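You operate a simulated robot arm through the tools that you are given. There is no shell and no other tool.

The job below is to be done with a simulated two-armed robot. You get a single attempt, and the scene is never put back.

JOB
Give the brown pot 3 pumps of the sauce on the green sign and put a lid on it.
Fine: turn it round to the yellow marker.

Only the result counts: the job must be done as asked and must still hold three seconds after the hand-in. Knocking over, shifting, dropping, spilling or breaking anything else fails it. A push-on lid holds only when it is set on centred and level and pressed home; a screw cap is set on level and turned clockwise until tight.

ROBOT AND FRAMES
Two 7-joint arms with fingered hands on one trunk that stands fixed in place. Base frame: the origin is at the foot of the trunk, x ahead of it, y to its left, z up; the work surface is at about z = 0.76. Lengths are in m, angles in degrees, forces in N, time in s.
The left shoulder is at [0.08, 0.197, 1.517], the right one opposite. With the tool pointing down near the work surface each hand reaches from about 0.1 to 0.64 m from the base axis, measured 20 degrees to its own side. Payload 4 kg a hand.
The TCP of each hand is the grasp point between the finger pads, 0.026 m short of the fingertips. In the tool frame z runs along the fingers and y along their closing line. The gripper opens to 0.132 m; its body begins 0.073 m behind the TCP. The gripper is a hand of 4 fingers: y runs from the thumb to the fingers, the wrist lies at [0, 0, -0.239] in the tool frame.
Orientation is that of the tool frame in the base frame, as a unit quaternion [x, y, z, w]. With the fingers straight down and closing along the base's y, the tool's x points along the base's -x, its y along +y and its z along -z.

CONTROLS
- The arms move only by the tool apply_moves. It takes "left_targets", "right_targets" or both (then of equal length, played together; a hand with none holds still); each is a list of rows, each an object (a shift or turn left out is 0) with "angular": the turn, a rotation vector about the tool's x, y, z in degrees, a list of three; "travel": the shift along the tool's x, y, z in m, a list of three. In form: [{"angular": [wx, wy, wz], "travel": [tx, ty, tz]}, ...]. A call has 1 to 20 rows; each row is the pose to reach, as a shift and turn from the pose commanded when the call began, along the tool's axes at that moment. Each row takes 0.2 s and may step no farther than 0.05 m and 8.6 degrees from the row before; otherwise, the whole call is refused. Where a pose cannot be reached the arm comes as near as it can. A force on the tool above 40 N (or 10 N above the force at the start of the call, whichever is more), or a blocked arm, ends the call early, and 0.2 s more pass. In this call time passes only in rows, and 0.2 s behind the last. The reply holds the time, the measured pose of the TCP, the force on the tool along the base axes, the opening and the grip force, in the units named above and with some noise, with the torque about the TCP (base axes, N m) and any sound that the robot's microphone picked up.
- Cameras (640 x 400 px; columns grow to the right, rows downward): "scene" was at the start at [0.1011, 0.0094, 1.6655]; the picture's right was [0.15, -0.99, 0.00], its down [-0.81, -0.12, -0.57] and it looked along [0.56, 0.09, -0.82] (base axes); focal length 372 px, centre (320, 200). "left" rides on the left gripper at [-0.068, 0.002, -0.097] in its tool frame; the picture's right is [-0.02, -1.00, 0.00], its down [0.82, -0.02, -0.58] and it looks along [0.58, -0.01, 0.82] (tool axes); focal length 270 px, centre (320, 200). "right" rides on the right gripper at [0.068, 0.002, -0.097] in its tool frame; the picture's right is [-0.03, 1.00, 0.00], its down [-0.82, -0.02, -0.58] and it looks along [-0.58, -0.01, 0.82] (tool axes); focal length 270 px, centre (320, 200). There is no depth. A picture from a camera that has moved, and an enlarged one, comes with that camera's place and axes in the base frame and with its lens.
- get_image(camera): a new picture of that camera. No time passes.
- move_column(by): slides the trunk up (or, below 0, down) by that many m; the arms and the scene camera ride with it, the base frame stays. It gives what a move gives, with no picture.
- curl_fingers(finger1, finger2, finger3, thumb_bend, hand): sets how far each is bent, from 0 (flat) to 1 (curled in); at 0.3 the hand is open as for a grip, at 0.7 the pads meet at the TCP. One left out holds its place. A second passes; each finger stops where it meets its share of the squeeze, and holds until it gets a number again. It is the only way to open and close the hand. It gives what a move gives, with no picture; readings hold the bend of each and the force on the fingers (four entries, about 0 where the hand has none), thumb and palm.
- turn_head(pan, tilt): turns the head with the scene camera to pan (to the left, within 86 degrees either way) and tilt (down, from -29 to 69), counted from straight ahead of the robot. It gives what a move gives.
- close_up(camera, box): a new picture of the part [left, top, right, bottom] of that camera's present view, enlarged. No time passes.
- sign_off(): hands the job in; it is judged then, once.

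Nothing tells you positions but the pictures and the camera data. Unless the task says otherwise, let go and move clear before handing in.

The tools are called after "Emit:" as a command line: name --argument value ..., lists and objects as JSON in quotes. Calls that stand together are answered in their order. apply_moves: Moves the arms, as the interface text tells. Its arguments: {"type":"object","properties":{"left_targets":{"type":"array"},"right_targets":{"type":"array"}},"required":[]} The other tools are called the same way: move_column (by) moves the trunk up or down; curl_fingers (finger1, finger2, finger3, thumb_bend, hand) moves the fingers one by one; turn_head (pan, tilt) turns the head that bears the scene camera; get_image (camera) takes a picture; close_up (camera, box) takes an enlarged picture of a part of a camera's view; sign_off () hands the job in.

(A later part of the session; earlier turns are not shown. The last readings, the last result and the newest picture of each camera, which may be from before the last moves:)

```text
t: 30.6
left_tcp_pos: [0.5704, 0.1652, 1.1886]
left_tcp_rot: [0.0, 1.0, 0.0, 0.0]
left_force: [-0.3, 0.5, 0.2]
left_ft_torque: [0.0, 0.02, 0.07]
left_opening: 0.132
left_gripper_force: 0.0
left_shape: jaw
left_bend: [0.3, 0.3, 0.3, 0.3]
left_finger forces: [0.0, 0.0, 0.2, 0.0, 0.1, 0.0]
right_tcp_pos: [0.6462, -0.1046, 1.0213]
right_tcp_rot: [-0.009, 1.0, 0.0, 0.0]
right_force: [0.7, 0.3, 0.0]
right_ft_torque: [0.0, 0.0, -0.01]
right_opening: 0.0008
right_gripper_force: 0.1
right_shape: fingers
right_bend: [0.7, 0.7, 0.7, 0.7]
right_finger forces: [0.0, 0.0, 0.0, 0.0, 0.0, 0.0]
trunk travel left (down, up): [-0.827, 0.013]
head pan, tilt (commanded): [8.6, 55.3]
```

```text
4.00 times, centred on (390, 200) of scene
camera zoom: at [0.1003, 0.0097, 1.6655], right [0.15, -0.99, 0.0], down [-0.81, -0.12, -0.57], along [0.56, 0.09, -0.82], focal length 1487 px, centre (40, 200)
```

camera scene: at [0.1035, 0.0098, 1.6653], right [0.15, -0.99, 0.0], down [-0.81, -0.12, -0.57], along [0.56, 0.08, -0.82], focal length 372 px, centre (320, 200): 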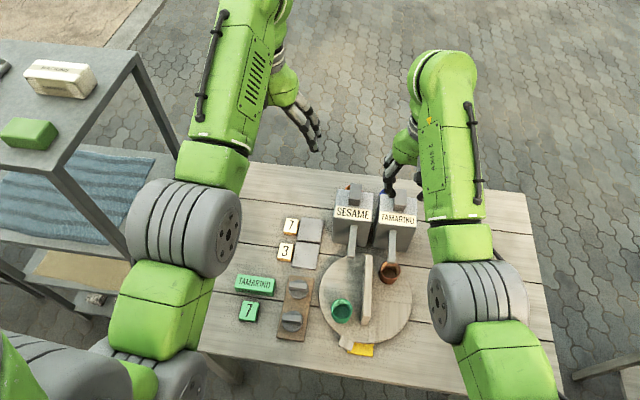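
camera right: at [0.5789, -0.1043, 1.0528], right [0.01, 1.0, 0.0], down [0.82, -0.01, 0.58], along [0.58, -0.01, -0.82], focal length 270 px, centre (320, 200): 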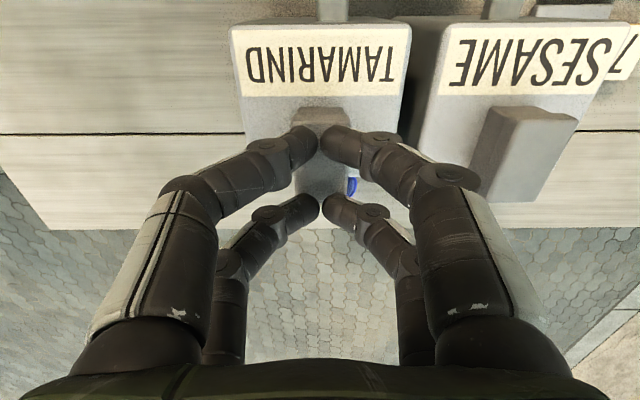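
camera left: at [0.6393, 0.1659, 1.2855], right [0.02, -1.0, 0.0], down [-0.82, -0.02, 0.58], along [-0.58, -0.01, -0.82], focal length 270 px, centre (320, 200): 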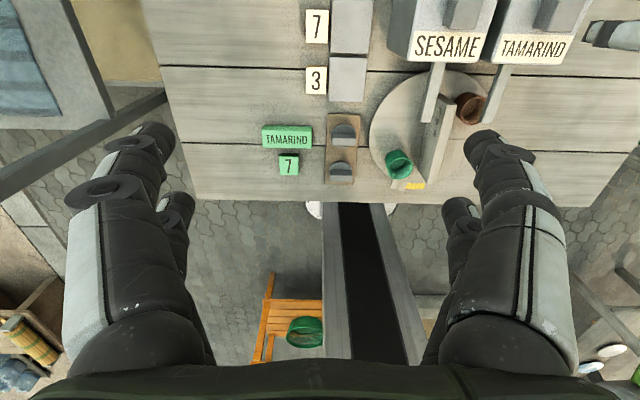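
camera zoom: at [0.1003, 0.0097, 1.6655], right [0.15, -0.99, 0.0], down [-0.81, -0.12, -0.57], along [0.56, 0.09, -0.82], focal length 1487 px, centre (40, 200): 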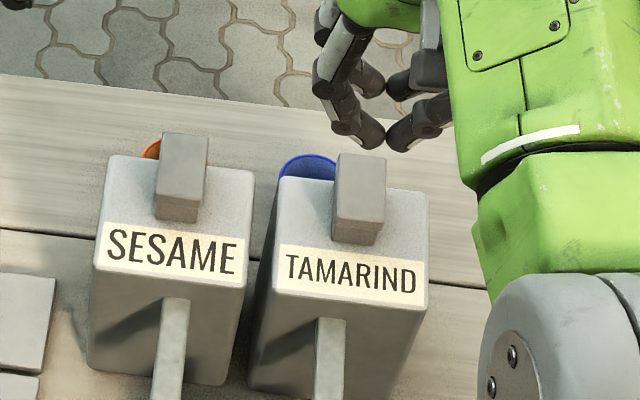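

Three pumps are in, with the level rising each time, and the pump head has returned. Next I'll bring the right hand back above the handle bar and test in the air whether the wrist can turn the +138 degrees needed to reach the yellow marker.

Emit:
apply_moves --right_targets '[{"travel": [0, 0, -0.04]}, {"travel": [0.04, 0.01, -0.05]}, {"travel": [0.08, 0.02, -0.05]}, {"travel": [0.12, 0.035, -0.05]}, {"travel": [0.16, 0.045, -0.05]}, {"travel": [0.2045, 0.054, -0.05]}]'

Emit:
curl_fingers --hand "right" --finger1 0.57 --finger2 0.57 --finger3 0.57 --thumb_bend 0.57

Emit:
get_image --camera "right"

Emit:
get_image --camera "left"

```text
t: 32.0
left_tcp_pos: [0.5677, 0.1639, 1.189]
left_tcp_rot: [0.0, 1.0, 0.0, 0.001]
left_force: [0.1, -0.5, -0.5]
left_ft_torque: [0.01, 0.0, 0.01]
left_opening: 0.132
left_gripper_force: 0.1
left_shape: jaw
left_bend: [0.3, 0.3, 0.3, 0.3]
left_finger forces: [0.0, 0.1, 0.0, 0.1, 0.0, 0.0]
right_tcp_pos: [0.4393, -0.0546, 1.0725]
right_tcp_rot: [-0.009, 1.0, -0.001, 0.002]
right_force: [0.3, 0.3, 0.6]
right_ft_torque: [0.03, -0.04, 0.0]
right_opening: 0.0008
right_gripper_force: 0.0
right_shape: fingers
right_bend: [0.7, 0.7, 0.7, 0.7]
right_finger forces: [0.0, 0.0, 0.0, 0.0, 0.0, 0.1]
trunk travel left (down, up): [-0.827, 0.013]
head pan, tilt (commanded): [8.6, 55.3]
```

```text
t: 33.0
left_tcp_pos: [0.5712, 0.1642, 1.1873]
left_tcp_rot: [0.001, 1.0, 0.0, 0.0]
left_force: [0.4, 0.1, -0.6]
left_ft_torque: [0.02, 0.05, -0.02]
left_opening: 0.1318
left_gripper_force: 0.0
left_shape: jaw
left_bend: [0.3, 0.3, 0.3, 0.3]
left_finger forces: [0.0, 0.0, 0.0, 0.0, 0.0, 0.0]
right_tcp_pos: [0.4434, -0.055, 1.0709]
right_tcp_rot: [-0.009, 1.0, 0.0, 0.0]
right_force: [0.5, 0.3, 0.0]
right_ft_torque: [0.02, 0.01, -0.02]
right_opening: 0.0451
right_gripper_force: 0.1
right_shape: fingers
right_bend: [0.56, 0.56, 0.56, 0.56]
right_finger forces: [0.0, 0.0, 0.0, 0.1, 0.0, 0.0]
trunk travel left (down, up): [-0.827, 0.013]
head pan, tilt (commanded): [8.6, 55.3]
```

```text
taken
camera right: at [0.3736, -0.0535, 1.1664], right [0.01, 1.0, 0.0], down [0.82, -0.01, 0.58], along [0.58, -0.01, -0.82], focal length 270 px, centre (320, 200)
```

right: 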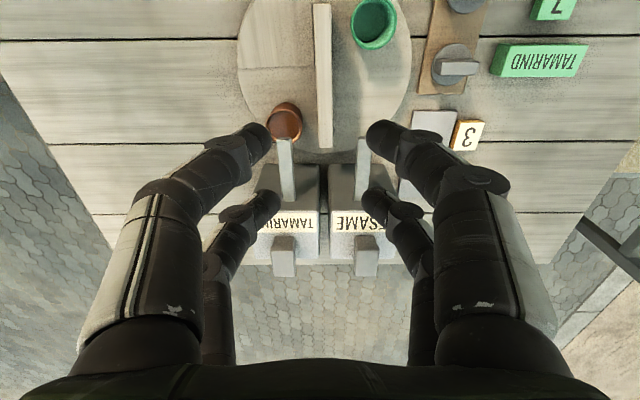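

```text
taken
camera left: at [0.6406, 0.1662, 1.2847], right [0.02, -1.0, 0.0], down [-0.82, -0.02, 0.58], along [-0.58, -0.01, -0.82], focal length 270 px, centre (320, 200)
```

left: 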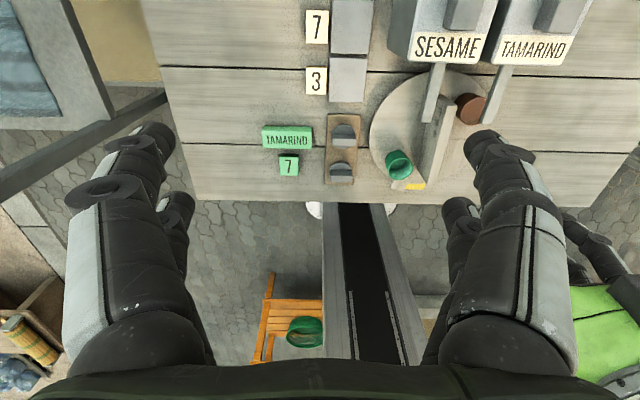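

In position above the bar. Testing the +138 degree wrist turn in free air.

Emit:
apply_moves --right_targets '[{"angular": [0, 0, 8.5]}, {"angular": [0, 0, 17]}, {"angular": [0, 0, 25.5]}, {"angular": [0, 0, 34]}, {"angular": [0, 0, 42.5]}, {"angular": [0, 0, 51]}, {"angular": [0, 0, 59.5]}, {"angular": [0, 0, 68]}, {"angular": [0, 0, 76.5]}, {"angular": [0, 0, 85]}, {"angular": [0, 0, 93.5]}, {"angular": [0, 0, 102]}, {"angular": [0, 0, 110.5]}, {"angular": [0, 0, 119]}, {"angular": [0, 0, 127.5]}, {"angular": [0, 0, 136]}, {"angular": [0, 0, 140]}]'

Emit:
get_image --camera "scene"

```text
t: 36.6
left_tcp_pos: [0.5718, 0.1641, 1.1889]
left_tcp_rot: [0.0, 1.0, 0.001, 0.0]
left_force: [-0.1, 0.0, 0.2]
left_ft_torque: [-0.04, -0.01, 0.01]
left_opening: 0.1321
left_gripper_force: 0.1
left_shape: jaw
left_bend: [0.3, 0.3, 0.3, 0.3]
left_finger forces: [0.0, 0.0, 0.0, 0.0, 0.0, 0.1]
right_tcp_pos: [0.4501, -0.0784, 1.0707]
right_tcp_rot: [0.936, 0.353, 0.0, 0.0]
right_force: [-0.4, -0.5, 0.5]
right_ft_torque: [-0.01, -0.03, 0.02]
right_opening: 0.045
right_gripper_force: 0.1
right_shape: fingers
right_bend: [0.56, 0.56, 0.56, 0.56]
right_finger forces: [0.1, 0.0, 0.1, 0.0, 0.0, 0.0]
right hand out of reach, approached as far as the arm can: row 17
trunk travel left (down, up): [-0.827, 0.013]
head pan, tilt (commanded): [8.6, 55.3]
```

```text
taken
camera scene: at [0.1014, 0.0087, 1.6655], right [0.15, -0.99, 0.0], down [-0.81, -0.12, -0.57], along [0.56, 0.09, -0.82], focal length 372 px, centre (320, 200)
```

scene: 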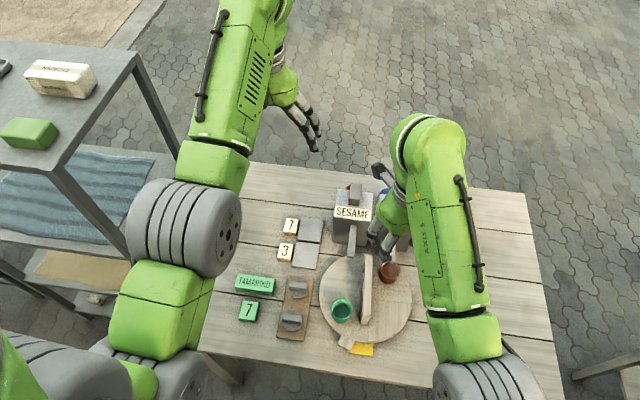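

The wrist turn tops out around 136 degrees here, so I'll do the turn in two grips of about 70 degrees each. Returning the hand to the bar's present angle.

Emit:
apply_moves --right_targets '[{"angular": [0, 0, -8]}, {"angular": [0, 0, -16]}, {"angular": [0, 0, -24]}, {"angular": [0, 0, -32]}, {"angular": [0, 0, -40]}, {"angular": [0, 0, -48]}, {"angular": [0, 0, -56]}, {"angular": [0, 0, -64]}, {"angular": [0, 0, -72]}, {"angular": [0, 0, -80]}, {"angular": [0, 0, -88]}, {"angular": [0, 0, -96]}, {"angular": [0, 0, -104]}, {"angular": [0, 0, -112]}, {"angular": [0, 0, -120]}, {"angular": [0, 0, -128]}, {"angular": [0, 0, -136]}, {"angular": [0, 0, -140]}]'

Emit:
get_image --camera "right"

```text
t: 40.4
left_tcp_pos: [0.5703, 0.1646, 1.1883]
left_tcp_rot: [0.0, 1.0, 0.001, 0.0]
left_force: [0.9, -0.2, 0.9]
left_ft_torque: [0.0, -0.03, 0.02]
left_opening: 0.1321
left_gripper_force: 0.1
left_shape: jaw
left_bend: [0.3, 0.3, 0.3, 0.3]
left_finger forces: [0.0, 0.1, 0.0, 0.1, 0.1, 0.0]
right_tcp_pos: [0.4493, -0.0758, 1.0708]
right_tcp_rot: [-0.011, 1.0, -0.001, 0.0]
right_force: [0.0, 0.3, 0.1]
right_ft_torque: [0.0, -0.03, -0.03]
right_opening: 0.0453
right_gripper_force: 0.1
right_shape: fingers
right_bend: [0.56, 0.56, 0.56, 0.56]
right_finger forces: [0.1, 0.1, 0.0, 0.1, 0.1, 0.1]
trunk travel left (down, up): [-0.827, 0.013]
head pan, tilt (commanded): [8.6, 55.3]
```

```text
taken
camera right: at [0.3807, -0.076, 1.1664], right [0.01, 1.0, 0.0], down [0.82, 0.0, 0.58], along [0.58, 0.0, -0.82], focal length 270 px, centre (320, 200)
```

right: 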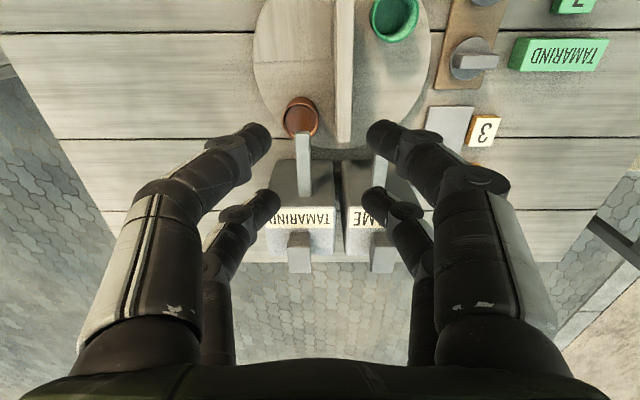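

The hand is at the right angle but 2.5 cm off in position. I'll correct that and lower it over the bar, with a check partway.

Emit:
apply_moves --right_targets '[{"travel": [0.0047, 0.0259, 0]}, {"travel": [0.0047, 0.0259, 0.045]}, {"travel": [0.0047, 0.0259, 0.09]}, {"travel": [0.0047, 0.0259, 0.135]}, {"travel": [0.0047, 0.0259, 0.17]}]'

Emit:
get_image --camera "right"

Emit:
close_up --camera "left" --box '[360, 40, 520, 200]'

```text
t: 41.6
left_tcp_pos: [0.5695, 0.1647, 1.188]
left_tcp_rot: [0.0, 1.0, -0.001, 0.0]
left_force: [1.3, 0.4, 0.1]
left_ft_torque: [0.0, 0.02, -0.02]
left_opening: 0.1319
left_gripper_force: 0.0
left_shape: jaw
left_bend: [0.3, 0.3, 0.3, 0.3]
left_finger forces: [0.1, 0.0, 0.0, 0.0, 0.0, 0.0]
right_tcp_pos: [0.4451, -0.0517, 0.9006]
right_tcp_rot: [-0.009, 1.0, -0.001, 0.001]
right_force: [0.4, -1.0, -0.1]
right_ft_torque: [0.0, 0.01, -0.02]
right_opening: 0.0453
right_gripper_force: 0.0
right_shape: fingers
right_bend: [0.56, 0.56, 0.56, 0.56]
right_finger forces: [0.0, 0.0, 0.0, 0.1, 0.0, 0.0]
trunk travel left (down, up): [-0.827, 0.013]
head pan, tilt (commanded): [8.6, 55.3]
```

```text
taken
camera right: at [0.3759, -0.0507, 0.9965], right [0.01, 1.0, 0.0], down [0.82, -0.01, 0.58], along [0.58, -0.01, -0.82], focal length 270 px, centre (320, 200)
```

right: 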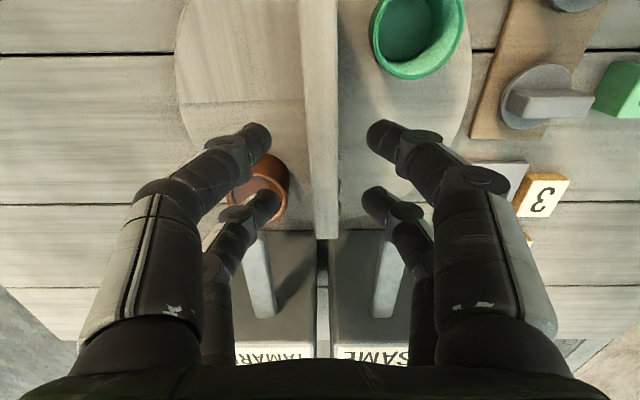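

```text
2.50 times, centred on (440, 120) of left
camera zoom: at [0.64, 0.1664, 1.2851], right [0.02, -1.0, 0.0], down [-0.82, -0.02, 0.58], along [-0.58, -0.01, -0.82], focal length 676 px, centre (20, 400)
```

zoom: 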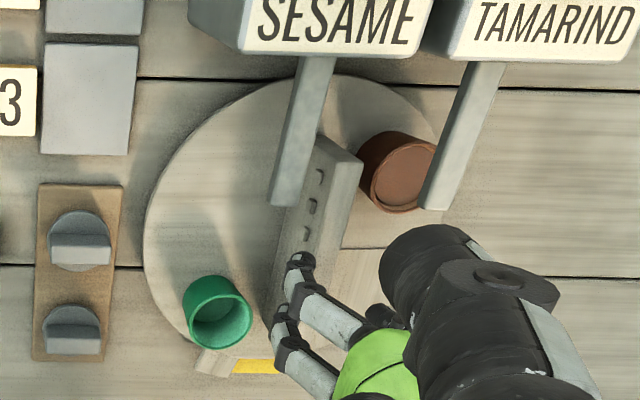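

Clear on both sides. Lowering onto the bar and gripping.

Emit:
apply_moves --right_targets '[{"travel": [0.002, 0, 0.02]}, {"travel": [0.002, 0, 0.04]}, {"travel": [0.002, 0, 0.055]}, {"travel": [0.002, 0, 0.065]}]'

Emit:
curl_fingers --hand "right" --finger1 0.7 --finger2 0.7 --finger3 0.7 --thumb_bend 0.7

Emit:
get_image --camera "right"

```text
t: 42.6
left_tcp_pos: [0.5703, 0.1638, 1.1885]
left_tcp_rot: [0.0, 1.0, 0.0, 0.001]
left_force: [0.3, 0.6, 1.3]
left_ft_torque: [0.01, 0.02, 0.01]
left_opening: 0.1318
left_gripper_force: 0.1
left_shape: jaw
left_bend: [0.3, 0.3, 0.3, 0.3]
left_finger forces: [0.1, 0.0, 0.0, 0.0, 0.0, 0.0]
right_tcp_pos: [0.4428, -0.0518, 0.836]
right_tcp_rot: [-0.008, 1.0, -0.001, 0.0]
right_force: [-0.6, 0.2, 0.9]
right_ft_torque: [-0.01, 0.0, -0.02]
right_opening: 0.0451
right_gripper_force: 0.1
right_shape: fingers
right_bend: [0.56, 0.56, 0.56, 0.56]
right_finger forces: [0.0, 0.1, 0.0, 0.0, 0.0, 0.1]
trunk travel left (down, up): [-0.827, 0.013]
head pan, tilt (commanded): [8.6, 55.3]
```

```text
t: 43.6
left_tcp_pos: [0.5706, 0.1653, 1.188]
left_tcp_rot: [-0.001, 1.0, -0.001, -0.001]
left_force: [0.1, 0.8, -0.2]
left_ft_torque: [0.04, -0.03, 0.01]
left_opening: 0.1321
left_gripper_force: 0.0
left_shape: jaw
left_bend: [0.3, 0.3, 0.3, 0.3]
left_finger forces: [0.0, 0.0, 0.0, 0.0, 0.0, 0.0]
right_tcp_pos: [0.4428, -0.0522, 0.8348]
right_tcp_rot: [-0.009, 1.0, -0.001, 0.0]
right_force: [0.8, 2.3, -2.7]
right_ft_torque: [0.03, -0.02, 0.01]
right_opening: 0.0149
right_gripper_force: 7.3
right_shape: fingers
right_bend: [0.65, 0.65, 0.67, 0.68]
right_finger forces: [4.1, 4.1, 2.4, 0.0, 3.8, 0.1]
trunk travel left (down, up): [-0.827, 0.013]
head pan, tilt (commanded): [8.6, 55.3]
```

```text
taken
camera right: at [0.3738, -0.0504, 0.9311], right [0.01, 1.0, 0.0], down [0.82, -0.01, 0.58], along [0.58, -0.01, -0.82], focal length 270 px, centre (320, 200)
```

right: 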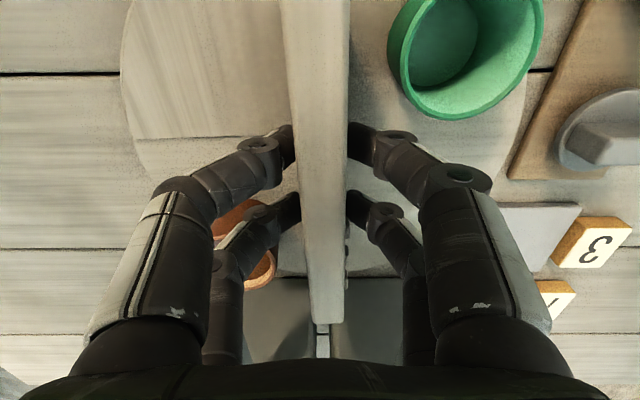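

A good grip. Turning clockwise, slowly past the TAMARIND spout.

Emit:
apply_moves --right_targets '[{"angular": [0, 0, 4]}, {"angular": [0, 0, 8]}, {"angular": [0, 0, 12]}, {"angular": [0, 0, 16]}, {"angular": [0, 0, 20]}, {"angular": [0, 0, 24]}, {"angular": [0, 0, 28]}]'

Emit:
close_up --camera "left" --box '[360, 40, 520, 200]'

Emit:
get_image --camera "right"

```text
t: 45.2
left_tcp_pos: [0.5712, 0.1654, 1.1881]
left_tcp_rot: [0.0, 1.0, -0.001, 0.0]
left_force: [-0.9, -0.1, 0.5]
left_ft_torque: [0.01, 0.0, 0.03]
left_opening: 0.1318
left_gripper_force: 0.1
left_shape: jaw
left_bend: [0.3, 0.3, 0.3, 0.3]
left_finger forces: [0.1, 0.1, 0.0, 0.0, 0.0, 0.1]
right_tcp_pos: [0.4425, -0.0509, 0.8351]
right_tcp_rot: [0.234, 0.972, -0.001, 0.001]
right_force: [-2.6, 5.9, -4.0]
right_ft_torque: [0.13, 0.07, 0.02]
right_opening: 0.015
right_gripper_force: 7.7
right_shape: fingers
right_bend: [0.65, 0.64, 0.67, 0.68]
right_finger forces: [4.7, 4.8, 2.0, 0.0, 3.3, 0.0]
trunk travel left (down, up): [-0.827, 0.013]
head pan, tilt (commanded): [8.6, 55.3]
```

```text
2.50 times, centred on (440, 120) of left
camera zoom: at [0.6398, 0.1673, 1.285], right [0.02, -1.0, 0.0], down [-0.82, -0.02, 0.58], along [-0.58, -0.02, -0.82], focal length 676 px, centre (20, 400)
```

zoom: 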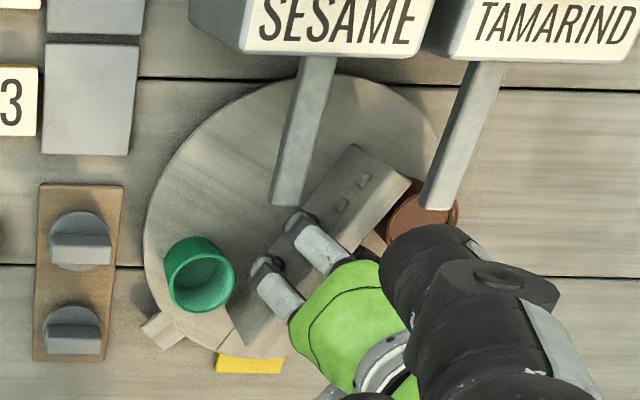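

```text
taken
camera right: at [0.3819, -0.0177, 0.9313], right [0.48, 0.88, 0.0], down [0.72, -0.39, 0.58], along [0.51, -0.28, -0.82], focal length 270 px, centre (320, 200)
```

right: 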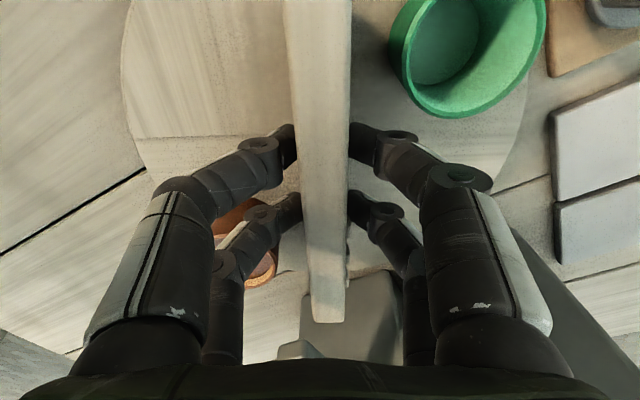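

Emit:
apply_moves --right_targets '[{"angular": [0, 0, 3]}, {"angular": [0, 0, 6]}, {"angular": [0, 0, 9]}, {"angular": [0, 0, 12]}]'

Emit:
close_up --camera "left" --box '[360, 40, 520, 200]'

```text
t: 46.2
left_tcp_pos: [0.5708, 0.1667, 1.1877]
left_tcp_rot: [0.0, 1.0, -0.001, -0.001]
left_force: [-0.3, 0.5, 0.2]
left_ft_torque: [-0.01, -0.04, -0.03]
left_opening: 0.1318
left_gripper_force: 0.1
left_shape: jaw
left_bend: [0.3, 0.3, 0.3, 0.3]
left_finger forces: [0.1, 0.0, 0.0, 0.0, 0.0, 0.0]
right_tcp_pos: [0.4417, -0.0519, 0.8367]
right_tcp_rot: [0.333, 0.943, -0.001, 0.001]
right_force: [-2.0, 7.6, -4.1]
right_ft_torque: [0.17, 0.03, 0.04]
right_opening: 0.015
right_gripper_force: 7.5
right_shape: fingers
right_bend: [0.65, 0.64, 0.67, 0.68]
right_finger forces: [4.7, 4.7, 2.0, 0.0, 3.1, 0.0]
trunk travel left (down, up): [-0.827, 0.013]
head pan, tilt (commanded): [8.6, 55.3]
```

```text
2.50 times, centred on (440, 120) of left
camera zoom: at [0.64, 0.1676, 1.2849], right [0.02, -1.0, 0.0], down [-0.82, -0.02, 0.58], along [-0.58, -0.02, -0.82], focal length 676 px, centre (20, 400)
```

zoom: 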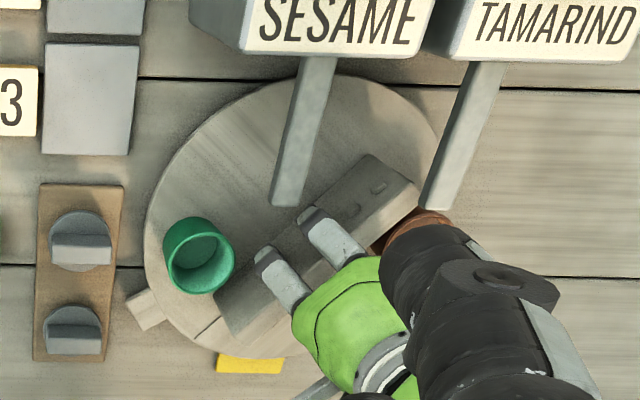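

Passing freely. Continuing through the rest of this first grip's turn.

Emit:
apply_moves --right_targets '[{"angular": [0, 0, 3]}, {"angular": [0, 0, 6]}, {"angular": [0, 0, 9]}, {"angular": [0, 0, 12]}, {"angular": [0, 0, 16]}, {"angular": [0, 0, 20]}, {"angular": [0, 0, 24]}, {"angular": [0, 0, 28]}, {"angular": [0, 0, 31]}]'

Emit:
close_up --camera "left" --box '[360, 40, 520, 200]'

Emit:
get_image --camera "right"

Emit:
get_image --camera "scene"

```text
t: 48.2
left_tcp_pos: [0.5705, 0.1668, 1.1862]
left_tcp_rot: [0.0, 1.0, 0.0, 0.0]
left_force: [0.2, 0.2, -0.7]
left_ft_torque: [-0.02, 0.02, -0.01]
left_opening: 0.1319
left_gripper_force: 0.0
left_shape: jaw
left_bend: [0.3, 0.3, 0.3, 0.3]
left_finger forces: [0.1, 0.0, 0.0, 0.0, 0.0, 0.0]
right_tcp_pos: [0.4434, -0.05, 0.8349]
right_tcp_rot: [0.574, 0.819, -0.001, 0.001]
right_force: [-1.1, 12.0, -2.0]
right_ft_torque: [0.23, 0.03, 0.05]
right_opening: 0.0151
right_gripper_force: 7.5
right_shape: fingers
right_bend: [0.65, 0.64, 0.67, 0.68]
right_finger forces: [4.6, 4.1, 2.7, 0.0, 3.5, 0.0]
trunk travel left (down, up): [-0.827, 0.013]
head pan, tilt (commanded): [8.6, 55.3]
```

```text
2.50 times, centred on (440, 120) of left
camera zoom: at [0.6398, 0.1682, 1.2849], right [0.02, -1.0, 0.0], down [-0.82, -0.02, 0.58], along [-0.58, -0.02, -0.82], focal length 676 px, centre (20, 400)
```

zoom: 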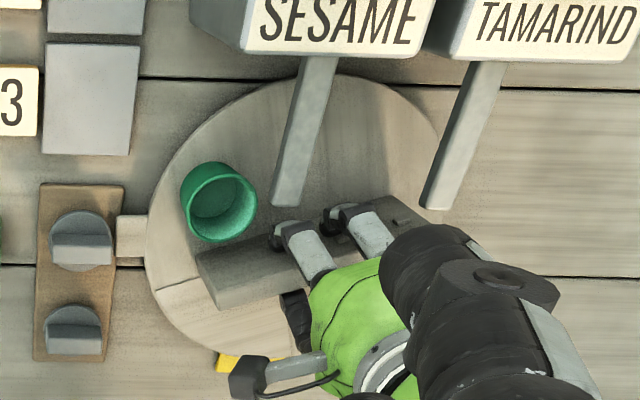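

```text
taken
camera right: at [0.4208, 0.0152, 0.9311], right [0.95, 0.32, 0.0], down [0.26, -0.77, 0.58], along [0.18, -0.55, -0.81], focal length 270 px, centre (320, 200)
```

right: 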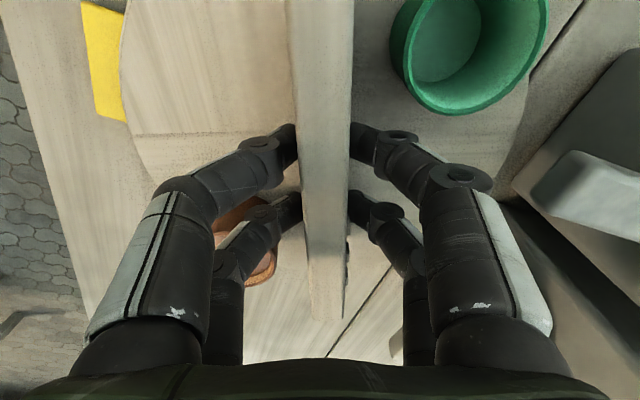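

```text
taken
camera scene: at [0.101, 0.012, 1.6655], right [0.15, -0.99, 0.0], down [-0.81, -0.12, -0.57], along [0.56, 0.08, -0.82], focal length 372 px, centre (320, 200)
```

scene: 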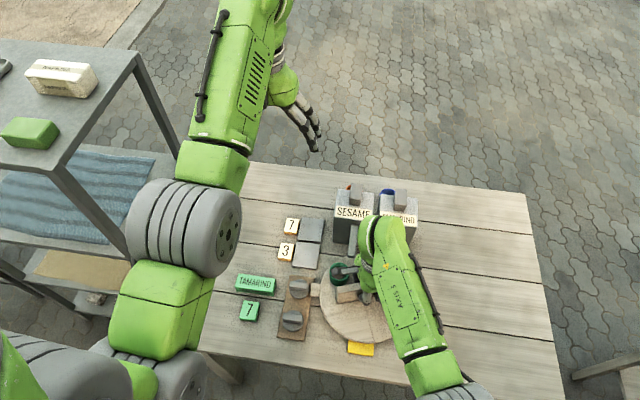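

The rim lug is now passing close to the lid board, so I need to check that clearance before going further.

Emit:
close_up --camera "scene" --box '[270, 260, 350, 345]'

Emit:
close_up --camera "left" --box '[360, 100, 430, 190]'

```text
4.71 times, centred on (310, 302) of scene
camera zoom: at [0.101, 0.012, 1.6655], right [0.15, -0.99, 0.0], down [-0.81, -0.12, -0.57], along [0.56, 0.08, -0.82], focal length 1750 px, centre (367, -282)
```

zoom: 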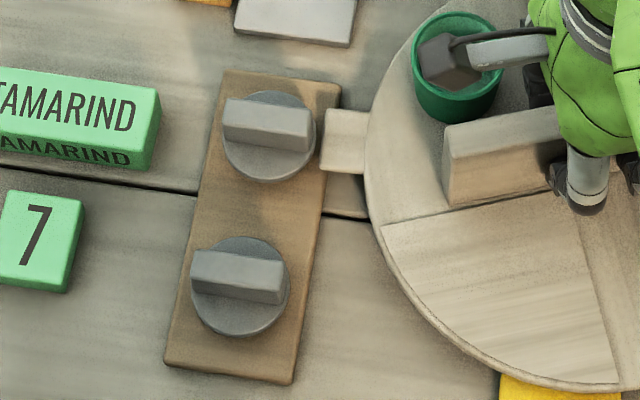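

```text
4.44 times, centred on (395, 145) of left
camera zoom: at [0.6398, 0.1682, 1.2849], right [0.02, -1.0, 0.0], down [-0.82, -0.02, 0.58], along [-0.58, -0.02, -0.82], focal length 1201 px, centre (-13, 444)
```

zoom: 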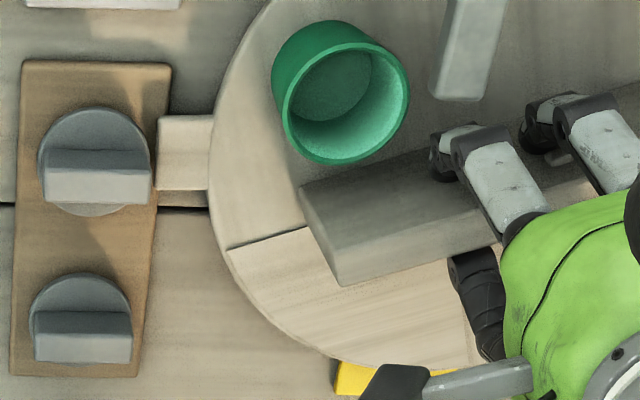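

The lug clears the lid by a couple of millimetres, the leading corner has already passed the closest point, and the board and lids haven't moved. I'll release, lift, swing the hand back 180 degrees and regrip for the second part.

Emit:
curl_fingers --hand "right" --finger1 0.57 --finger2 0.57 --finger3 0.57 --thumb_bend 0.57

Emit:
apply_moves --right_targets '[{"travel": [0, 0, -0.02]}, {"travel": [0, 0, -0.05]}, {"travel": [0, 0, -0.09]}, {"travel": [0, 0, -0.13]}, {"travel": [0, 0, -0.17]}, {"travel": [0, 0, -0.2]}]'

Emit:
get_image --camera "right"

Emit:
get_image --camera "left"

```text
t: 49.2
left_tcp_pos: [0.5709, 0.1631, 1.1888]
left_tcp_rot: [0.0, 1.0, 0.0, -0.001]
left_force: [-0.5, -0.3, -0.3]
left_ft_torque: [0.01, 0.01, -0.01]
left_opening: 0.1318
left_gripper_force: 0.1
left_shape: jaw
left_bend: [0.3, 0.3, 0.3, 0.3]
left_finger forces: [0.0, 0.0, 0.1, 0.0, 0.0, 0.0]
right_tcp_pos: [0.4414, -0.053, 0.8344]
right_tcp_rot: [0.574, 0.819, -0.001, 0.0]
right_force: [0.2, -0.8, 0.1]
right_ft_torque: [0.02, 0.02, 0.01]
right_opening: 0.0453
right_gripper_force: 0.1
right_shape: fingers
right_bend: [0.56, 0.56, 0.56, 0.56]
right_finger forces: [0.1, 0.1, 0.1, 0.0, 0.0, 0.0]
trunk travel left (down, up): [-0.827, 0.013]
head pan, tilt (commanded): [8.6, 55.3]
```

```text
t: 50.6
left_tcp_pos: [0.5697, 0.1638, 1.1886]
left_tcp_rot: [0.0, 1.0, 0.0, 0.001]
left_force: [0.6, -0.5, 0.7]
left_ft_torque: [0.0, 0.01, -0.04]
left_opening: 0.1318
left_gripper_force: 0.1
left_shape: jaw
left_bend: [0.3, 0.3, 0.3, 0.3]
left_finger forces: [0.0, 0.1, 0.0, 0.1, 0.1, 0.0]
right_tcp_pos: [0.4387, -0.0511, 1.0339]
right_tcp_rot: [0.573, 0.819, -0.001, 0.001]
right_force: [-0.5, 0.7, 0.0]
right_ft_torque: [0.01, 0.02, 0.03]
right_opening: 0.0452
right_gripper_force: 0.2
right_shape: fingers
right_bend: [0.56, 0.56, 0.56, 0.56]
right_finger forces: [0.0, 0.0, 0.1, 0.1, 0.0, 0.0]
trunk travel left (down, up): [-0.827, 0.013]
head pan, tilt (commanded): [8.6, 55.3]
```

```text
taken
camera right: at [0.4177, 0.0151, 1.1309], right [0.95, 0.32, 0.0], down [0.26, -0.77, 0.58], along [0.18, -0.55, -0.82], focal length 270 px, centre (320, 200)
```

right: 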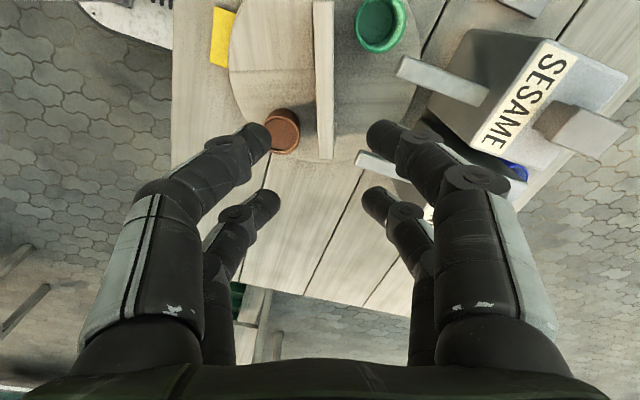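

```text
taken
camera left: at [0.639, 0.166, 1.2856], right [0.02, -1.0, 0.0], down [-0.82, -0.02, 0.58], along [-0.58, -0.01, -0.82], focal length 270 px, centre (320, 200)
```

left: 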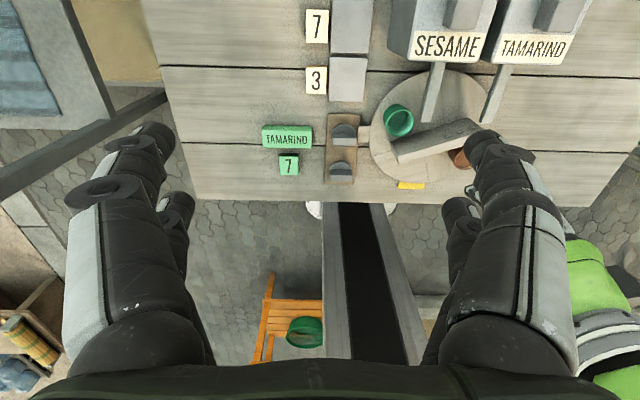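

Everything is still in place. Swinging the hand back by 180 degrees.

Emit:
apply_moves --right_targets '[{"angular": [0, 0, -8.5]}, {"angular": [0, 0, -17]}, {"angular": [0, 0, -25.5]}, {"angular": [0, 0, -34]}, {"angular": [0, 0, -42.5]}, {"angular": [0, 0, -51]}, {"angular": [0, 0, -59.5]}, {"angular": [0, 0, -68]}, {"angular": [0, 0, -76.5]}, {"angular": [0, 0, -85]}, {"angular": [0, 0, -93.5]}, {"angular": [0, 0, -102]}, {"angular": [0, 0, -110.5]}, {"angular": [0, 0, -119]}, {"angular": [0, 0, -127.5]}, {"angular": [0, 0, -136]}, {"angular": [0, 0, -144.5]}, {"angular": [0, 0, -153]}, {"angular": [0, 0, -161.5]}, {"angular": [0, 0, -170]}]'

Emit:
apply_moves --right_targets '[{"angular": [0, 0, -5]}, {"angular": [0, 0, -10]}]'

Emit:
get_image --camera "right"

```text
t: 54.8
left_tcp_pos: [0.5703, 0.1653, 1.188]
left_tcp_rot: [0.0, 1.0, 0.001, -0.001]
left_force: [-0.5, 0.1, 0.9]
left_ft_torque: [-0.01, 0.0, 0.01]
left_opening: 0.1319
left_gripper_force: 0.2
left_shape: jaw
left_bend: [0.3, 0.3, 0.3, 0.3]
left_finger forces: [0.1, 0.1, 0.0, 0.0, 0.0, 0.1]
right_tcp_pos: [0.4418, -0.0511, 1.0362]
right_tcp_rot: [0.767, -0.642, 0.001, 0.0]
right_force: [0.3, -1.2, 0.0]
right_ft_torque: [-0.02, 0.01, -0.02]
right_opening: 0.0452
right_gripper_force: 0.1
right_shape: fingers
right_bend: [0.56, 0.56, 0.56, 0.56]
right_finger forces: [0.1, 0.0, 0.0, 0.1, 0.0, 0.1]
trunk travel left (down, up): [-0.827, 0.013]
head pan, tilt (commanded): [8.6, 55.3]
```

```text
t: 55.4
left_tcp_pos: [0.57, 0.1635, 1.1879]
left_tcp_rot: [0.0, 1.0, 0.0, 0.0]
left_force: [-0.9, -0.2, 0.3]
left_ft_torque: [0.0, -0.03, -0.02]
left_opening: 0.1321
left_gripper_force: 0.0
left_shape: jaw
left_bend: [0.3, 0.3, 0.3, 0.3]
left_finger forces: [0.0, 0.0, 0.0, 0.0, 0.0, 0.1]
right_tcp_pos: [0.4414, -0.0525, 1.035]
right_tcp_rot: [0.82, -0.573, 0.0, 0.0]
right_force: [0.3, -0.3, -0.5]
right_ft_torque: [0.02, 0.0, -0.03]
right_opening: 0.0451
right_gripper_force: 0.1
right_shape: fingers
right_bend: [0.56, 0.56, 0.56, 0.56]
right_finger forces: [0.0, 0.0, 0.0, 0.0, 0.0, 0.0]
trunk travel left (down, up): [-0.827, 0.013]
head pan, tilt (commanded): [8.6, 55.3]
```

```text
taken
camera right: at [0.4638, -0.1157, 1.1318], right [-0.95, -0.32, 0.0], down [-0.26, 0.77, 0.58], along [-0.18, 0.55, -0.82], focal length 270 px, centre (320, 200)
```

right: 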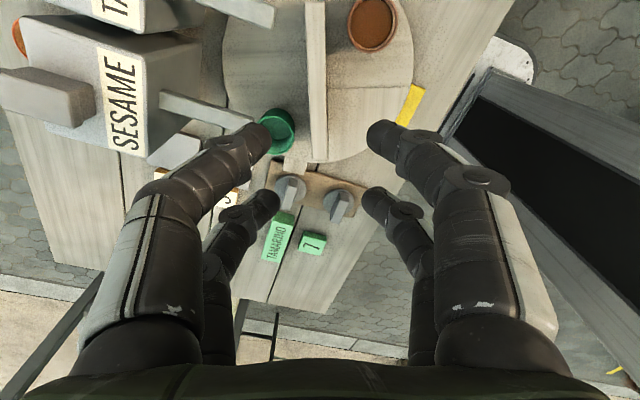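

The geometry is now the mirror of the first grip. Lowering over the bar and gripping again.

Emit:
apply_moves --right_targets '[{"travel": [-0.001, -0.002, 0.045]}, {"travel": [-0.001, -0.002, 0.09]}, {"travel": [-0.001, -0.002, 0.13]}]'

Emit:
get_image --camera "right"

```text
t: 56.2
left_tcp_pos: [0.5703, 0.164, 1.1877]
left_tcp_rot: [0.001, 1.0, 0.0, 0.0]
left_force: [-0.5, 0.2, 0.7]
left_ft_torque: [-0.02, -0.01, 0.0]
left_opening: 0.1319
left_gripper_force: 0.1
left_shape: jaw
left_bend: [0.3, 0.3, 0.3, 0.3]
left_finger forces: [0.0, 0.1, 0.0, 0.1, 0.1, 0.1]
right_tcp_pos: [0.4446, -0.0495, 0.9062]
right_tcp_rot: [0.819, -0.573, 0.001, 0.0]
right_force: [0.8, 0.3, 0.0]
right_ft_torque: [0.01, 0.01, -0.02]
right_opening: 0.0454
right_gripper_force: 0.1
right_shape: fingers
right_bend: [0.56, 0.56, 0.56, 0.56]
right_finger forces: [0.0, 0.0, 0.0, 0.0, 0.1, 0.0]
trunk travel left (down, up): [-0.827, 0.013]
head pan, tilt (commanded): [8.6, 55.3]
```

```text
taken
camera right: at [0.4654, -0.1141, 1.0017], right [-0.95, -0.32, 0.0], down [-0.26, 0.77, 0.58], along [-0.18, 0.55, -0.82], focal length 270 px, centre (320, 200)
```

right: 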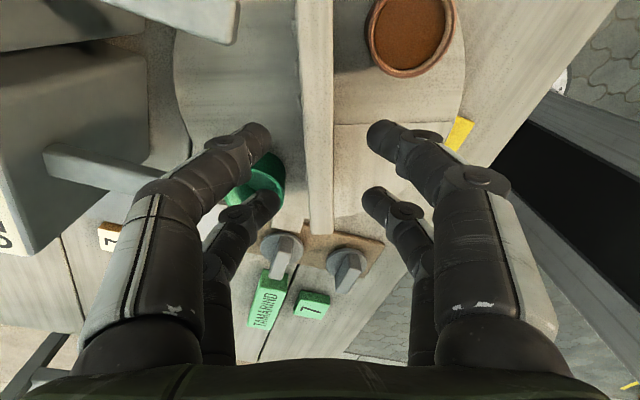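

Emit:
apply_moves --right_targets '[{"travel": [0, 0.001, 0.02]}, {"travel": [0, 0.001, 0.04]}, {"travel": [0, 0.001, 0.058]}, {"travel": [0, 0.001, 0.07]}]'

Emit:
curl_fingers --hand "right" --finger1 0.7 --finger2 0.7 --finger3 0.7 --thumb_bend 0.7

Emit:
close_up --camera "scene" --box '[270, 240, 430, 345]'

```text
t: 57.2
left_tcp_pos: [0.571, 0.1642, 1.1878]
left_tcp_rot: [0.0, 1.0, 0.0, -0.001]
left_force: [0.7, 0.7, -0.1]
left_ft_torque: [0.02, 0.01, 0.02]
left_opening: 0.132
left_gripper_force: 0.0
left_shape: jaw
left_bend: [0.3, 0.3, 0.3, 0.3]
left_finger forces: [0.1, 0.1, 0.0, 0.0, 0.1, 0.0]
right_tcp_pos: [0.4442, -0.0506, 0.837]
right_tcp_rot: [0.819, -0.574, 0.0, 0.001]
right_force: [0.5, -0.4, 0.5]
right_ft_torque: [0.0, -0.01, -0.03]
right_opening: 0.0454
right_gripper_force: 0.0
right_shape: fingers
right_bend: [0.56, 0.56, 0.56, 0.56]
right_finger forces: [0.0, 0.0, 0.1, 0.1, 0.0, 0.0]
trunk travel left (down, up): [-0.827, 0.013]
head pan, tilt (commanded): [8.6, 55.3]
```

```text
t: 58.2
left_tcp_pos: [0.5709, 0.165, 1.187]
left_tcp_rot: [0.001, 1.0, 0.0, 0.0]
left_force: [-0.4, 0.8, -0.4]
left_ft_torque: [-0.01, 0.02, 0.03]
left_opening: 0.1321
left_gripper_force: 0.2
left_shape: jaw
left_bend: [0.3, 0.3, 0.3, 0.3]
left_finger forces: [0.0, 0.0, 0.0, 0.1, 0.0, 0.1]
right_tcp_pos: [0.4447, -0.0514, 0.835]
right_tcp_rot: [0.819, -0.574, 0.001, 0.0]
right_force: [2.4, 1.2, -2.7]
right_ft_torque: [0.03, -0.03, -0.02]
right_opening: 0.0149
right_gripper_force: 7.9
right_shape: fingers
right_bend: [0.66, 0.66, 0.65, 0.67]
right_finger forces: [3.5, 3.1, 3.6, 0.0, 5.3, 0.0]
trunk travel left (down, up): [-0.827, 0.013]
head pan, tilt (commanded): [8.6, 55.3]
```

```text
3.81 times, centred on (350, 292) of scene
camera zoom: at [0.102, 0.0097, 1.6654], right [0.15, -0.99, 0.0], down [-0.81, -0.12, -0.57], along [0.56, 0.09, -0.82], focal length 1417 px, centre (206, -152)
```

zoom: 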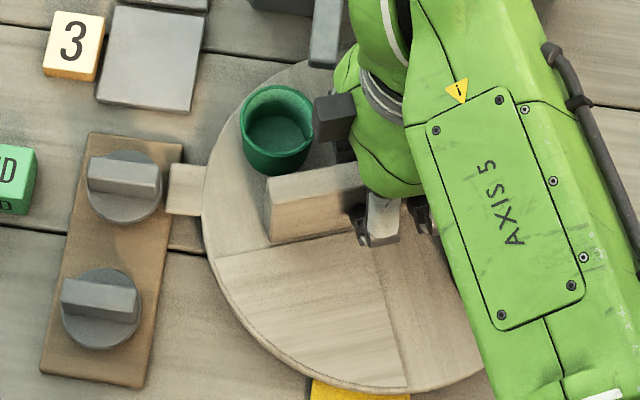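

Gripped. I'll turn clockwise a few degrees at a time while the lug slides past the lid, checking torque and the lid's position.

Emit:
apply_moves --right_targets '[{"angular": [0, 0, 2]}, {"angular": [0, 0, 4]}, {"angular": [0, 0, 6]}, {"angular": [0, 0, 8]}]'

Emit:
close_up --camera "scene" --box '[270, 240, 430, 345]'

Emit:
close_up --camera "left" --box '[310, 100, 430, 190]'

```text
t: 59.2
left_tcp_pos: [0.5715, 0.1638, 1.1882]
left_tcp_rot: [0.001, 1.0, -0.001, 0.0]
left_force: [-0.2, -0.4, 0.3]
left_ft_torque: [-0.01, 0.03, 0.03]
left_opening: 0.1316
left_gripper_force: 0.0
left_shape: jaw
left_bend: [0.3, 0.3, 0.3, 0.3]
left_finger forces: [0.0, 0.0, 0.0, 0.1, 0.1, 0.1]
right_tcp_pos: [0.4426, -0.0498, 0.8355]
right_tcp_rot: [0.777, -0.629, 0.001, 0.0]
right_force: [3.1, 0.4, -1.1]
right_ft_torque: [-0.05, -0.09, 0.01]
right_opening: 0.0147
right_gripper_force: 7.8
right_shape: fingers
right_bend: [0.66, 0.66, 0.65, 0.67]
right_finger forces: [3.1, 2.9, 4.0, 0.1, 6.0, 0.0]
trunk travel left (down, up): [-0.827, 0.013]
head pan, tilt (commanded): [8.6, 55.3]
```

```text
3.81 times, centred on (350, 292) of scene
camera zoom: at [0.1022, 0.0095, 1.6654], right [0.15, -0.99, 0.0], down [-0.81, -0.12, -0.57], along [0.56, 0.09, -0.82], focal length 1417 px, centre (206, -152)
```

zoom: 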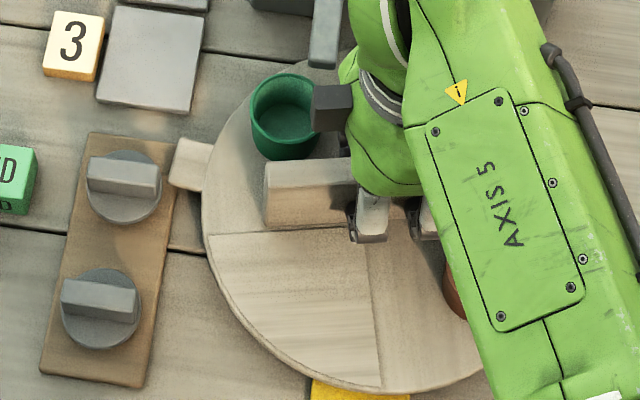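

```text
4.44 times, centred on (370, 145) of left
camera zoom: at [0.6407, 0.1663, 1.2847], right [0.02, -1.0, 0.0], down [-0.82, -0.02, 0.58], along [-0.58, -0.01, -0.82], focal length 1201 px, centre (98, 444)
```

zoom: 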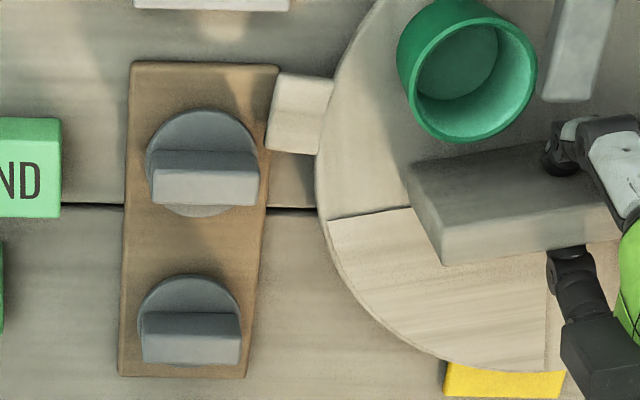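

Lids and board are untouched and the lug is clearing away. Continuing toward the marker.

Emit:
apply_moves --right_targets '[{"angular": [0, 0, 3]}, {"angular": [0, 0, 6]}, {"angular": [0, 0, 10]}, {"angular": [0, 0, 14]}, {"angular": [0, 0, 18]}, {"angular": [0, 0, 22]}, {"angular": [0, 0, 26]}, {"angular": [0, 0, 30]}, {"angular": [0, 0, 34]}, {"angular": [0, 0, 38]}, {"angular": [0, 0, 42]}]'

Emit:
close_up --camera "scene" --box '[290, 230, 450, 360]'

Emit:
close_up --camera "left" --box '[310, 50, 510, 200]'

Emit:
get_image --camera "right"

```text
t: 61.6
left_tcp_pos: [0.5705, 0.1644, 1.1883]
left_tcp_rot: [0.0, 1.0, 0.0, 0.001]
left_force: [0.1, 0.6, 0.8]
left_ft_torque: [-0.01, -0.01, -0.01]
left_opening: 0.1319
left_gripper_force: 0.1
left_shape: jaw
left_bend: [0.3, 0.3, 0.3, 0.3]
left_finger forces: [0.0, 0.0, 0.0, 0.1, 0.0, 0.0]
right_tcp_pos: [0.4435, -0.0512, 0.8354]
right_tcp_rot: [-0.499, 0.867, -0.001, -0.001]
right_force: [6.7, 0.6, 0.2]
right_ft_torque: [0.01, -0.13, 0.01]
right_opening: 0.0148
right_gripper_force: 8.2
right_shape: fingers
right_bend: [0.66, 0.66, 0.65, 0.67]
right_finger forces: [3.1, 2.9, 4.5, 0.0, 6.3, 0.1]
trunk travel left (down, up): [-0.827, 0.013]
head pan, tilt (commanded): [8.6, 55.3]
```

```text
3.08 times, centred on (370, 295) of scene
camera zoom: at [0.1025, 0.0097, 1.6654], right [0.15, -0.99, 0.0], down [-0.81, -0.12, -0.57], along [0.56, 0.09, -0.82], focal length 1144 px, centre (166, -92)
```

zoom: 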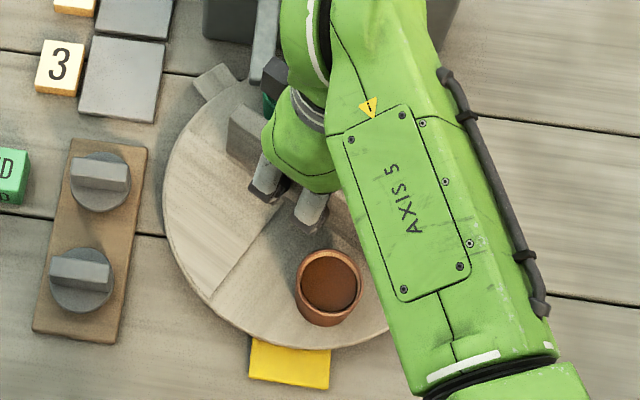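

```text
2.67 times, centred on (410, 125) of left
camera zoom: at [0.6409, 0.1664, 1.2846], right [0.02, -1.0, 0.0], down [-0.82, -0.02, 0.58], along [-0.58, -0.01, -0.82], focal length 721 px, centre (80, 400)
```

zoom: 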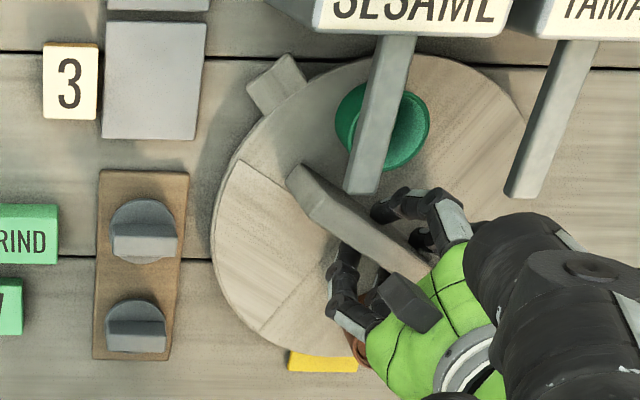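

```text
taken
camera right: at [0.4077, -0.1079, 0.9313], right [-0.85, 0.52, 0.0], down [0.43, 0.7, 0.58], along [0.3, 0.49, -0.82], focal length 270 px, centre (320, 200)
```

right: 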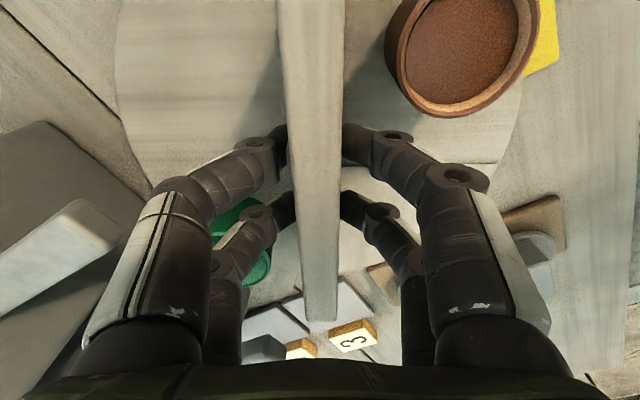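

The pot is about 15 degrees short of the marker, and the other bar end passes under the SESAME spout next. Continuing carefully.

Emit:
apply_moves --right_targets '[{"angular": [0, 0, 3]}, {"angular": [0, 0, 6]}, {"angular": [0, 0, 9]}, {"angular": [0, 0, 12]}, {"angular": [0, 0, 14.5]}]'

Emit:
close_up --camera "scene" --box '[290, 230, 450, 360]'

Emit:
close_up --camera "left" --box '[310, 50, 510, 200]'

Emit:
get_image --camera "right"

```text
t: 62.8
left_tcp_pos: [0.5713, 0.1644, 1.1875]
left_tcp_rot: [-0.001, 1.0, -0.001, 0.001]
left_force: [-0.4, 0.1, 0.5]
left_ft_torque: [-0.03, -0.02, -0.03]
left_opening: 0.132
left_gripper_force: 0.0
left_shape: jaw
left_bend: [0.3, 0.3, 0.3, 0.3]
left_finger forces: [0.1, 0.1, 0.0, 0.1, 0.0, 0.0]
right_tcp_pos: [0.4435, -0.0501, 0.8357]
right_tcp_rot: [-0.387, 0.922, -0.001, 0.0]
right_force: [5.1, 1.5, -1.0]
right_ft_torque: [0.03, -0.07, 0.05]
right_opening: 0.0145
right_gripper_force: 7.8
right_shape: fingers
right_bend: [0.66, 0.66, 0.65, 0.67]
right_finger forces: [3.5, 3.3, 3.8, 0.0, 5.7, 0.0]
trunk travel left (down, up): [-0.827, 0.013]
head pan, tilt (commanded): [8.6, 55.3]
```

```text
3.08 times, centred on (370, 295) of scene
camera zoom: at [0.1025, 0.0099, 1.6654], right [0.15, -0.99, 0.0], down [-0.81, -0.12, -0.57], along [0.56, 0.09, -0.82], focal length 1144 px, centre (166, -92)
```

zoom: 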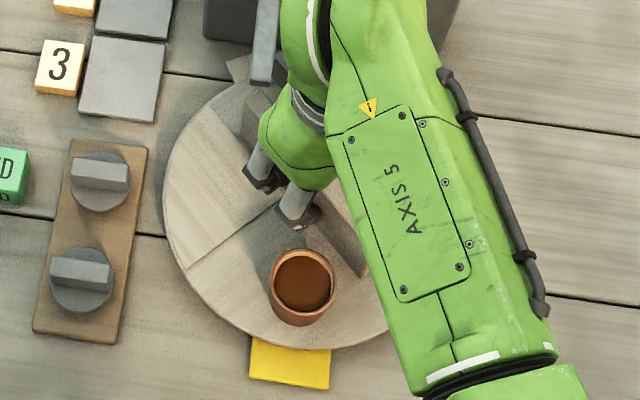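

```text
2.67 times, centred on (410, 125) of left
camera zoom: at [0.641, 0.1665, 1.2845], right [0.02, -1.0, 0.0], down [-0.82, -0.02, 0.58], along [-0.58, -0.01, -0.82], focal length 721 px, centre (80, 400)
```

zoom: 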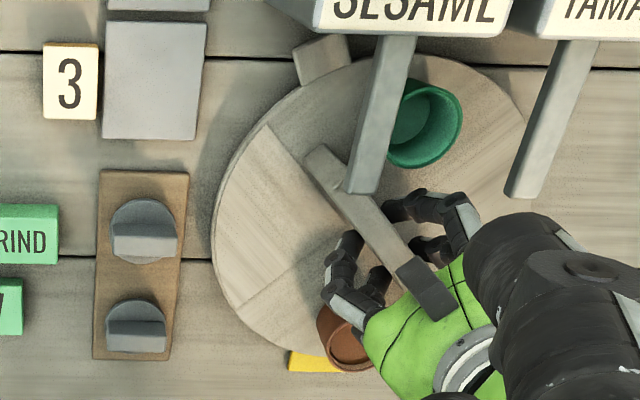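

```text
taken
camera right: at [0.3943, -0.097, 0.9313], right [-0.69, 0.72, 0.0], down [0.59, 0.57, 0.58], along [0.42, 0.4, -0.82], focal length 270 px, centre (320, 200)
```

right: 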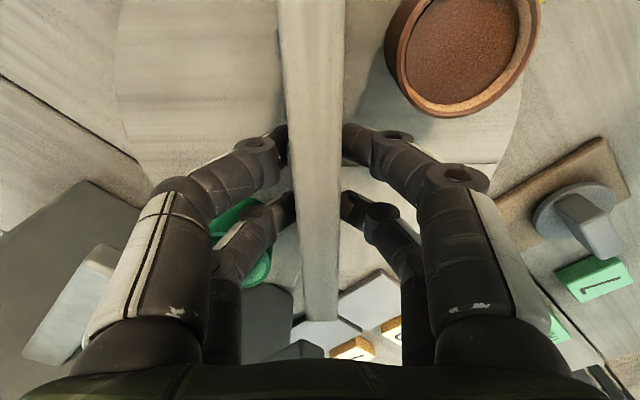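

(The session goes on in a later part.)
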